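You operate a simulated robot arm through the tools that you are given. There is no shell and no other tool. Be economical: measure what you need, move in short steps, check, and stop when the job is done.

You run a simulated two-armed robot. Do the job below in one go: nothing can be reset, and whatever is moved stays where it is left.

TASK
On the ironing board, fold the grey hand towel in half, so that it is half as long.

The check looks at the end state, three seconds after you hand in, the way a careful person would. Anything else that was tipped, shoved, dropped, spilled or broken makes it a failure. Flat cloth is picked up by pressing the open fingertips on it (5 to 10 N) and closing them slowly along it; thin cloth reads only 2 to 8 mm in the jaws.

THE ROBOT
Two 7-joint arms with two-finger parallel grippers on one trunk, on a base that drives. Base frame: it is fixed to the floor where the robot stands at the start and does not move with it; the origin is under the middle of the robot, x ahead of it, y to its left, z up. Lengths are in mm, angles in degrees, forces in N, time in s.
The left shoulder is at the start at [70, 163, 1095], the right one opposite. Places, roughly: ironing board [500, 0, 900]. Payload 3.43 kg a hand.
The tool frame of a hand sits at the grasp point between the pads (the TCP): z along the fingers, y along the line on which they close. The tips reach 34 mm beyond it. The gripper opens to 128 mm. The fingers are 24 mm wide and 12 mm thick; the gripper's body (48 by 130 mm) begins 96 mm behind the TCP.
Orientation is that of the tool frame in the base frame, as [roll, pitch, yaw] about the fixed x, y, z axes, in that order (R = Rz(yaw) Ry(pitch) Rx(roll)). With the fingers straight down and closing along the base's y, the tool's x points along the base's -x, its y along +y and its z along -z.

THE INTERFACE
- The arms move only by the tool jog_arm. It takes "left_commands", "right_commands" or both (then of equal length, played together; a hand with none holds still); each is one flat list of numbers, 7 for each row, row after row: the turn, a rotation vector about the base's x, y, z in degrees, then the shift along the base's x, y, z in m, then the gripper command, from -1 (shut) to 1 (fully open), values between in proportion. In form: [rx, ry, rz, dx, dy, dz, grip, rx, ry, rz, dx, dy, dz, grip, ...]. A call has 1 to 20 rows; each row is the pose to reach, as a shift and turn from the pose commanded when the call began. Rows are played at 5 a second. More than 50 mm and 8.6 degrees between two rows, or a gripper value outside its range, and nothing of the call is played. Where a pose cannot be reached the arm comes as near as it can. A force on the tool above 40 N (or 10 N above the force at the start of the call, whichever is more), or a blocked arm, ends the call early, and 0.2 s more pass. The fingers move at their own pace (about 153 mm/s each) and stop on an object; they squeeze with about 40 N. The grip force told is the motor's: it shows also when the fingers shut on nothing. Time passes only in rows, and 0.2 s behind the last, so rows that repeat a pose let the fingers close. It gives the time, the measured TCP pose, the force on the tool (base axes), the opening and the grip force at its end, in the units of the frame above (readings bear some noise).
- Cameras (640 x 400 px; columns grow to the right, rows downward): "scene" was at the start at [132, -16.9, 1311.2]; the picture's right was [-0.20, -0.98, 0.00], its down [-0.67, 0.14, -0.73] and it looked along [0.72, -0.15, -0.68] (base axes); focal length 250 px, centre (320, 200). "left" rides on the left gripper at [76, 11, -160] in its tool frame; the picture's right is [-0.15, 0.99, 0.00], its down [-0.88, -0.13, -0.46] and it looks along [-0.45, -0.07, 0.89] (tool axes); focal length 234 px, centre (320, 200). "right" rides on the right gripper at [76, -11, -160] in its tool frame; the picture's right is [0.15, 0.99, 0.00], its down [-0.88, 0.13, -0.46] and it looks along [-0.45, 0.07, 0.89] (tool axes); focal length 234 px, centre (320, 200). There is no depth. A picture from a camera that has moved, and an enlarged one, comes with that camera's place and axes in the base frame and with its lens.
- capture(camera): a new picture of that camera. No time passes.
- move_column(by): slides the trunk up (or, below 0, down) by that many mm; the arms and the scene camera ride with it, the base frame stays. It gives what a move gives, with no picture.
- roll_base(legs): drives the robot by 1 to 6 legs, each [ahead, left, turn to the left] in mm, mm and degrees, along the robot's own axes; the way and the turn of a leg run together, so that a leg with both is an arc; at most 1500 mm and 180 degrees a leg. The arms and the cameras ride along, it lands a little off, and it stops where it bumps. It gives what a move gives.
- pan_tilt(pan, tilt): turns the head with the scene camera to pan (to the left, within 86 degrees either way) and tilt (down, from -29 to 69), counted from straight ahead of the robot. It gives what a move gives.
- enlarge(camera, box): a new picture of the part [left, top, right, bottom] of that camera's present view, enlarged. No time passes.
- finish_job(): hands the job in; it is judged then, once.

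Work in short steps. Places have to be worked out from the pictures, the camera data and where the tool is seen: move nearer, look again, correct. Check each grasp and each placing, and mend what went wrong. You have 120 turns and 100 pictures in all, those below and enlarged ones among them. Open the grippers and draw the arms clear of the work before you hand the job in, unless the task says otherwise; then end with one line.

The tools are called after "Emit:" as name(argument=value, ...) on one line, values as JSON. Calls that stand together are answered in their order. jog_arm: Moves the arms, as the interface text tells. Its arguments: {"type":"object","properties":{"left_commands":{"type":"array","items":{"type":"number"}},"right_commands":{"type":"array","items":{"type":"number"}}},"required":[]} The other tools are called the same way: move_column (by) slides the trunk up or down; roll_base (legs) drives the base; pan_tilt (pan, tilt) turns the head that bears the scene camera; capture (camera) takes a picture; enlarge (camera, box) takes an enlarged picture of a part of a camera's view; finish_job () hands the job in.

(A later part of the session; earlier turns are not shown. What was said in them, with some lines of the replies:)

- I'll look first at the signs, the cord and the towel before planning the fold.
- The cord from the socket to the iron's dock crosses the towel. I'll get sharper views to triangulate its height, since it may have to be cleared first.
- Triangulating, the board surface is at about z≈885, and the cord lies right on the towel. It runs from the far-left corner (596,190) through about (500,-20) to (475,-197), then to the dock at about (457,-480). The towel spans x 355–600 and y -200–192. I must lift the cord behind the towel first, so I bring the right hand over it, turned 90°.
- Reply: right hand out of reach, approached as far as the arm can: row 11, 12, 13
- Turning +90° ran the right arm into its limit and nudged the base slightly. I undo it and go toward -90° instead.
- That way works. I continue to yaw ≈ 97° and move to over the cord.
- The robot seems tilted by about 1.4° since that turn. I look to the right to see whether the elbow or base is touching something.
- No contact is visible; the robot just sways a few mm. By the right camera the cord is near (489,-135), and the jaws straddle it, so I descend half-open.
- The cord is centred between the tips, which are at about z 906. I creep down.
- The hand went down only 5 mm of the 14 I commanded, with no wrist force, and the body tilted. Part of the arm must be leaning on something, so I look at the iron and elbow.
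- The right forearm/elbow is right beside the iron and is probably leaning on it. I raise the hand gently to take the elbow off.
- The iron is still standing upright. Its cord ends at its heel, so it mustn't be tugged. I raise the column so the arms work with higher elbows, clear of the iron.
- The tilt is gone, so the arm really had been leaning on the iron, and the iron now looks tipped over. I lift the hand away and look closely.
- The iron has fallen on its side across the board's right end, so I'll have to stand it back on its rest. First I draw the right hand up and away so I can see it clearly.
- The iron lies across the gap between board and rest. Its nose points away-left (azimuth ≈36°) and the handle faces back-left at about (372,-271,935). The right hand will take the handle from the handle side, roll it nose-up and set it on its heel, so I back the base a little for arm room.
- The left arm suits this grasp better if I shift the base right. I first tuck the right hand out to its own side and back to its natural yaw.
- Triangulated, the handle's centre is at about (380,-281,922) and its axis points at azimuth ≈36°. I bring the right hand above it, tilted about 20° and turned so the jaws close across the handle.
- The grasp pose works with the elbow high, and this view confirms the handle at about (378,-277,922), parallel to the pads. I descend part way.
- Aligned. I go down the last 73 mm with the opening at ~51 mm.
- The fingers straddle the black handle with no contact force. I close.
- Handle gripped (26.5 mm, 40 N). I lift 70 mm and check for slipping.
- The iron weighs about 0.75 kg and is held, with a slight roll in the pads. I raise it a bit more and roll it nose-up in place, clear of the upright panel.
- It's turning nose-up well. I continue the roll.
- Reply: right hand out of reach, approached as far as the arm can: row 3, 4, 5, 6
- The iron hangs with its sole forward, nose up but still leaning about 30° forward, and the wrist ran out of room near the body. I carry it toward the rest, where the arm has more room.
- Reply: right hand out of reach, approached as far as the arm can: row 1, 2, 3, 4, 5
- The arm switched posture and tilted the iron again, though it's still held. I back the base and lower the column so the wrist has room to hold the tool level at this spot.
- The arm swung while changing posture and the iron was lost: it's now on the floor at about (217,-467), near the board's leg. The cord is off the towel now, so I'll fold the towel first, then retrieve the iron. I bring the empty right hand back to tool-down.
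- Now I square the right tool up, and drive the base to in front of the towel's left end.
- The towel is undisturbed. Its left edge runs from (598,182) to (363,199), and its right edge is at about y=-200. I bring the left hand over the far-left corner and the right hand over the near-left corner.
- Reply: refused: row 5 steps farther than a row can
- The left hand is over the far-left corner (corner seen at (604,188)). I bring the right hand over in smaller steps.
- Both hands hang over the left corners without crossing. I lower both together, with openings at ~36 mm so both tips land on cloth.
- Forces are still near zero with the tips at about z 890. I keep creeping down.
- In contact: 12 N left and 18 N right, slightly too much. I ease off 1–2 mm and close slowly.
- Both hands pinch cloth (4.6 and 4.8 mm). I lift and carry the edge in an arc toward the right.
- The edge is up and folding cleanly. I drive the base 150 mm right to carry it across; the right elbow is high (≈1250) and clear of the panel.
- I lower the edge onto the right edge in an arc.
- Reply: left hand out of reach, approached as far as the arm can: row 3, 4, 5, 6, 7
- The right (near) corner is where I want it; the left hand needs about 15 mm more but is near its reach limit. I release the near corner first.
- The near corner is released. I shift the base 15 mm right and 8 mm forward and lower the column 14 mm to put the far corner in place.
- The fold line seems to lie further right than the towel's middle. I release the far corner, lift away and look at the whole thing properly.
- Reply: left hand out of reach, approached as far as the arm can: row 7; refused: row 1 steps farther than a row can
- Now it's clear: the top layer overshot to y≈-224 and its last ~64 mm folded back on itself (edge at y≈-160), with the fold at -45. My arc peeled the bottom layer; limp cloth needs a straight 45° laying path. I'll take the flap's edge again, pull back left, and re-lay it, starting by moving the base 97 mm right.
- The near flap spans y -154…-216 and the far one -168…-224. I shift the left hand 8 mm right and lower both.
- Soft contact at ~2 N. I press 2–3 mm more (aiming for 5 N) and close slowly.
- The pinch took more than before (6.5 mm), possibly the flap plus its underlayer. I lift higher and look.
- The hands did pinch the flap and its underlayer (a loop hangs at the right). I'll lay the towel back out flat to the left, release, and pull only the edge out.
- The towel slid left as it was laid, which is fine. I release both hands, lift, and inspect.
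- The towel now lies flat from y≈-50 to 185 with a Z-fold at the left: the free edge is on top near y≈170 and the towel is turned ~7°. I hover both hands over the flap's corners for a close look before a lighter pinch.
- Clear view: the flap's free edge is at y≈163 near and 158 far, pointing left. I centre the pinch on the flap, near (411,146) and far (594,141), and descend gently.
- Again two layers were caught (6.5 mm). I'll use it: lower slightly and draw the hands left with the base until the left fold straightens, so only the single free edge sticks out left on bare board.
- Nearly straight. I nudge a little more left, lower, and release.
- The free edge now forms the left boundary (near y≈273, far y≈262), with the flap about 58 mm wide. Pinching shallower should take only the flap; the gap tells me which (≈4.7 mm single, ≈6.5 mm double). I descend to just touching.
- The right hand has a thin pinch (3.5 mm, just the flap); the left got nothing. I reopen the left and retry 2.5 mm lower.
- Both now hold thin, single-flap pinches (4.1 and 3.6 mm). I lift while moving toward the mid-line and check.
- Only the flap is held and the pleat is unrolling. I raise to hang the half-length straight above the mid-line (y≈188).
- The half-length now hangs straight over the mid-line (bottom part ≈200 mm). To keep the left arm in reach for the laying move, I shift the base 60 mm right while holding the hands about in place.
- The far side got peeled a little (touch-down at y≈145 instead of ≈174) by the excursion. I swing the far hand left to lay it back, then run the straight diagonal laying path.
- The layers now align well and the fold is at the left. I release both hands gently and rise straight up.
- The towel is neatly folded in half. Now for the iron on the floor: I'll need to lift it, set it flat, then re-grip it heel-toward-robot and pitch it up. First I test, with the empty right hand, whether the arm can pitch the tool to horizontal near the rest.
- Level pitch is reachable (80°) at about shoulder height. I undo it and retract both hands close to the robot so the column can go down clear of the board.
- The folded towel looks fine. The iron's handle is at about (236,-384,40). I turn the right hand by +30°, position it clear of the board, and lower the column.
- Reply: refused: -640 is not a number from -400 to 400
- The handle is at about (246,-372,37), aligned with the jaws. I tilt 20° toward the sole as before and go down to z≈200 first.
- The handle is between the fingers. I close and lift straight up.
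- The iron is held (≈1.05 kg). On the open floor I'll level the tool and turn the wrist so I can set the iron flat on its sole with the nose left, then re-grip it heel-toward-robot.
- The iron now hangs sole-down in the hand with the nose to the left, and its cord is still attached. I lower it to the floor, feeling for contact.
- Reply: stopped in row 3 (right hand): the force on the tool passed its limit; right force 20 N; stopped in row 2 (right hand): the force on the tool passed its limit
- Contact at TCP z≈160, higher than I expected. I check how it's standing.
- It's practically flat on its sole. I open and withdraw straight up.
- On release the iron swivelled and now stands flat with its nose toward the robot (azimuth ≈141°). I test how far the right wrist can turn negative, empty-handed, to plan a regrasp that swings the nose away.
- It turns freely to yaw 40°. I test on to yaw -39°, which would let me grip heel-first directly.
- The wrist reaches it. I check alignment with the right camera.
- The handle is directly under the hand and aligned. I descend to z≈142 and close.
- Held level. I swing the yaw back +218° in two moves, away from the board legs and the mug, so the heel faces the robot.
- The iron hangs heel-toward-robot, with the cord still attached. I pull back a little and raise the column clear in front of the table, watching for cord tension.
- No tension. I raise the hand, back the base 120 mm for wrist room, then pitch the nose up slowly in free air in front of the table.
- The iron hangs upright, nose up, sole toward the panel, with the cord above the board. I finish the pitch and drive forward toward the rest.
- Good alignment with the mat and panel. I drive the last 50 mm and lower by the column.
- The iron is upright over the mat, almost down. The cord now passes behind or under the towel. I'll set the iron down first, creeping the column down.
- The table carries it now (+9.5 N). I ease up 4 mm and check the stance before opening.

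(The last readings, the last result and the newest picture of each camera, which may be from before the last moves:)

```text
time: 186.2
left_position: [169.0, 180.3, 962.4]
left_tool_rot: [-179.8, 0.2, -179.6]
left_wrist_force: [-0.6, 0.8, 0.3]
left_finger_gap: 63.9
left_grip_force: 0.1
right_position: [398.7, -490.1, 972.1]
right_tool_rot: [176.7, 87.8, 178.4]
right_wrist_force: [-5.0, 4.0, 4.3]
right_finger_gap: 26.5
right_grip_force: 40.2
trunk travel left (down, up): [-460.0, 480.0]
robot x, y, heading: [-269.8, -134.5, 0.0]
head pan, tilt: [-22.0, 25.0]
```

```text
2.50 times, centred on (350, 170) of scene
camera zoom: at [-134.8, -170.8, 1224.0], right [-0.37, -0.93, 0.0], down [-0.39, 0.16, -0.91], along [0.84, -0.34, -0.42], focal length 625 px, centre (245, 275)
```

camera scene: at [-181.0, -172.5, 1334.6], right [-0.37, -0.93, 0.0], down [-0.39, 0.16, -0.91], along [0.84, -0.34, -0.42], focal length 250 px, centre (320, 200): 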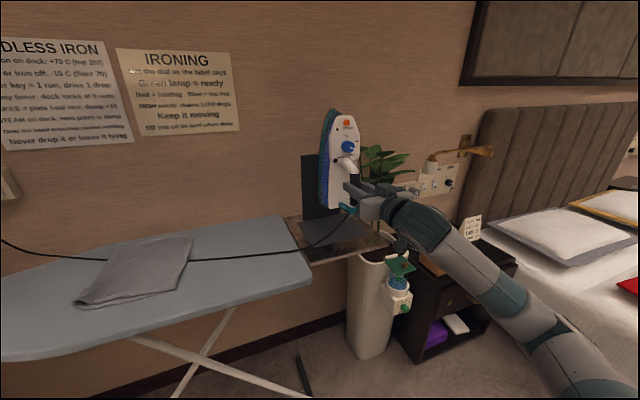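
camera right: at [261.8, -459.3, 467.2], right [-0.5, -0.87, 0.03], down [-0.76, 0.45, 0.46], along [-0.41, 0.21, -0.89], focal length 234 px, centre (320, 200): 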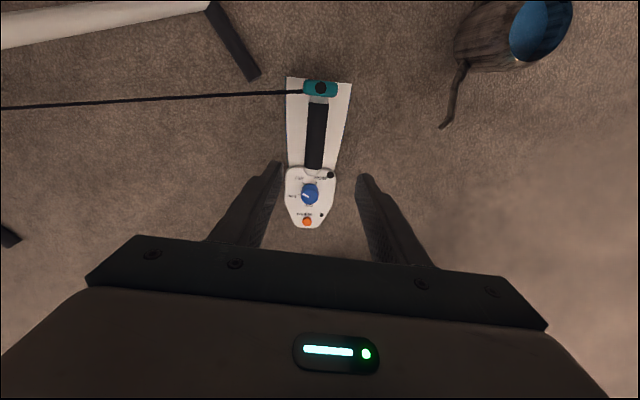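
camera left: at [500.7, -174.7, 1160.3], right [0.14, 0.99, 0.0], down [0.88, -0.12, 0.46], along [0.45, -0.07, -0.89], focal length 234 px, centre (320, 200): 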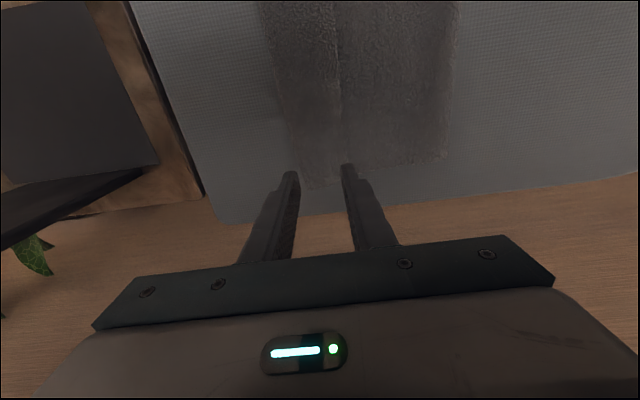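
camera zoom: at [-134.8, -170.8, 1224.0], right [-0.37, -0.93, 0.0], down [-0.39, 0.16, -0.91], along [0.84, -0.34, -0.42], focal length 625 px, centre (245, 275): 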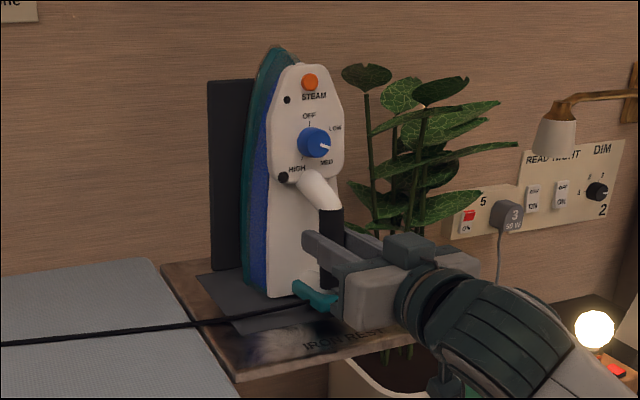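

It's standing upright on its heel on the mat, as at the start. I open slowly and withdraw straight back.

Emit:
jog_arm(right_commands=[0, 0, 0, 0, 0, 0, -0.7, 0, 0, 0, 0, 0, 0, -0.5, 0, 0, 0, 0, 0, 0, -0.3, 0, 0, 0, 0, 0, 0, -0.15, 0, 0, 0, 0, 0, 0, -0.15, 0, 0, 0, -0.01, 0, 0, -0.15, 0, 0, 0, -0.025, 0, 0, -0.15, 0, 0, 0, -0.04, 0, 0, -0.15, 0, 0, 0, -0.055, 0, 0, -0.15])

Emit:
roll_base(legs=[[-180, 0, 0]])

Emit:
enlarge(camera="scene", box=[80, 100, 440, 330])

```text
time: 188.2
left_position: [171.3, 179.7, 960.2]
left_tool_rot: [-179.8, 0.2, -179.7]
left_wrist_force: [-0.3, 0.7, 0.4]
left_finger_gap: 63.9
left_grip_force: 0.0
right_position: [344.3, -491.7, 971.5]
right_tool_rot: [176.1, 87.7, 177.7]
right_wrist_force: [0.1, 1.0, -0.3]
right_finger_gap: 54.3
right_grip_force: 0.0
trunk travel left (down, up): [-460.0, 480.0]
robot x, y, heading: [-273.7, -138.1, 0.2]
head pan, tilt: [-22.0, 25.0]
```

```text
time: 189.7
left_position: [-9.2, 178.6, 961.6]
left_tool_rot: [-179.9, 0.2, -179.8]
left_wrist_force: [-0.4, -0.1, 1.1]
left_finger_gap: 64.0
left_grip_force: 0.1
right_position: [164.3, -492.7, 973.1]
right_tool_rot: [175.6, 87.9, 177.3]
right_wrist_force: [-0.5, 0.5, 0.5]
right_finger_gap: 54.7
right_grip_force: 0.0
trunk travel left (down, up): [-460.0, 480.0]
robot x, y, heading: [-450.0, -135.7, -0.1]
head pan, tilt: [-22.0, 25.0]
```

```text
1.74 times, centred on (260, 215) of scene
camera zoom: at [-313.9, -172.4, 1224.0], right [-0.37, -0.93, 0.0], down [-0.39, 0.16, -0.91], along [0.84, -0.34, -0.42], focal length 435 px, centre (424, 174)
```

zoom: 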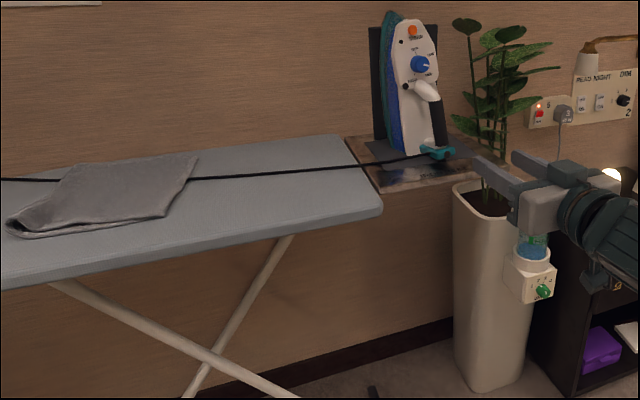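

The iron stands on its rest again, hands clear, and the towel remains folded. I open both grippers fully and take one last look at the towel.

Emit:
jog_arm(left_commands=[0, 0, 0, 0, 0, 0, 1, 0, 0, 0, 0, 0, 0, 1, 0, 0, 0, 0, 0, 0, 1], right_commands=[0, 0, 0, -0.01, 0, 0, 1, 0, 0, 0, -0.02, 0, 0, 1, 0, 0, 0, -0.02, 0, 0, 1])

Emit:
enlarge(camera="scene", box=[60, 160, 260, 280])

```text
time: 190.5
left_position: [-9.1, 179.9, 960.9]
left_tool_rot: [-179.9, 0.1, -179.6]
left_wrist_force: [0.0, 0.6, 0.2]
left_finger_gap: 128.0
left_grip_force: 0.0
right_position: [145.2, -492.2, 971.9]
right_tool_rot: [175.1, 87.7, 176.8]
right_wrist_force: [0.5, -1.0, 0.3]
right_finger_gap: 128.2
right_grip_force: 0.1
trunk travel left (down, up): [-460.0, 480.0]
robot x, y, heading: [-447.4, -134.9, 0.0]
head pan, tilt: [-22.0, 25.0]
```

```text
3.20 times, centred on (160, 220) of scene
camera zoom: at [-312.6, -172.4, 1223.8], right [-0.37, -0.93, 0.0], down [-0.39, 0.16, -0.91], along [0.84, -0.34, -0.42], focal length 800 px, centre (832, 136)
```

zoom: 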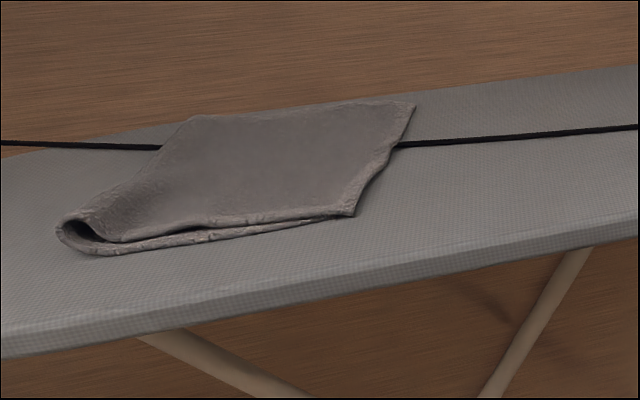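

The towel is folded in half with its edges aligned. The iron is back upright on its heel on the rest, and both hands are open and clear. I hand in.

Emit:
finish_job()

```text
The job is handed in.
```

The grey towel is folded in half on the board with its edges aligned, but while working I knocked the iron over and then dropped it on the floor; it's back upright on its rest and looks undamaged, though its cord now runs under the towel instead of over it.
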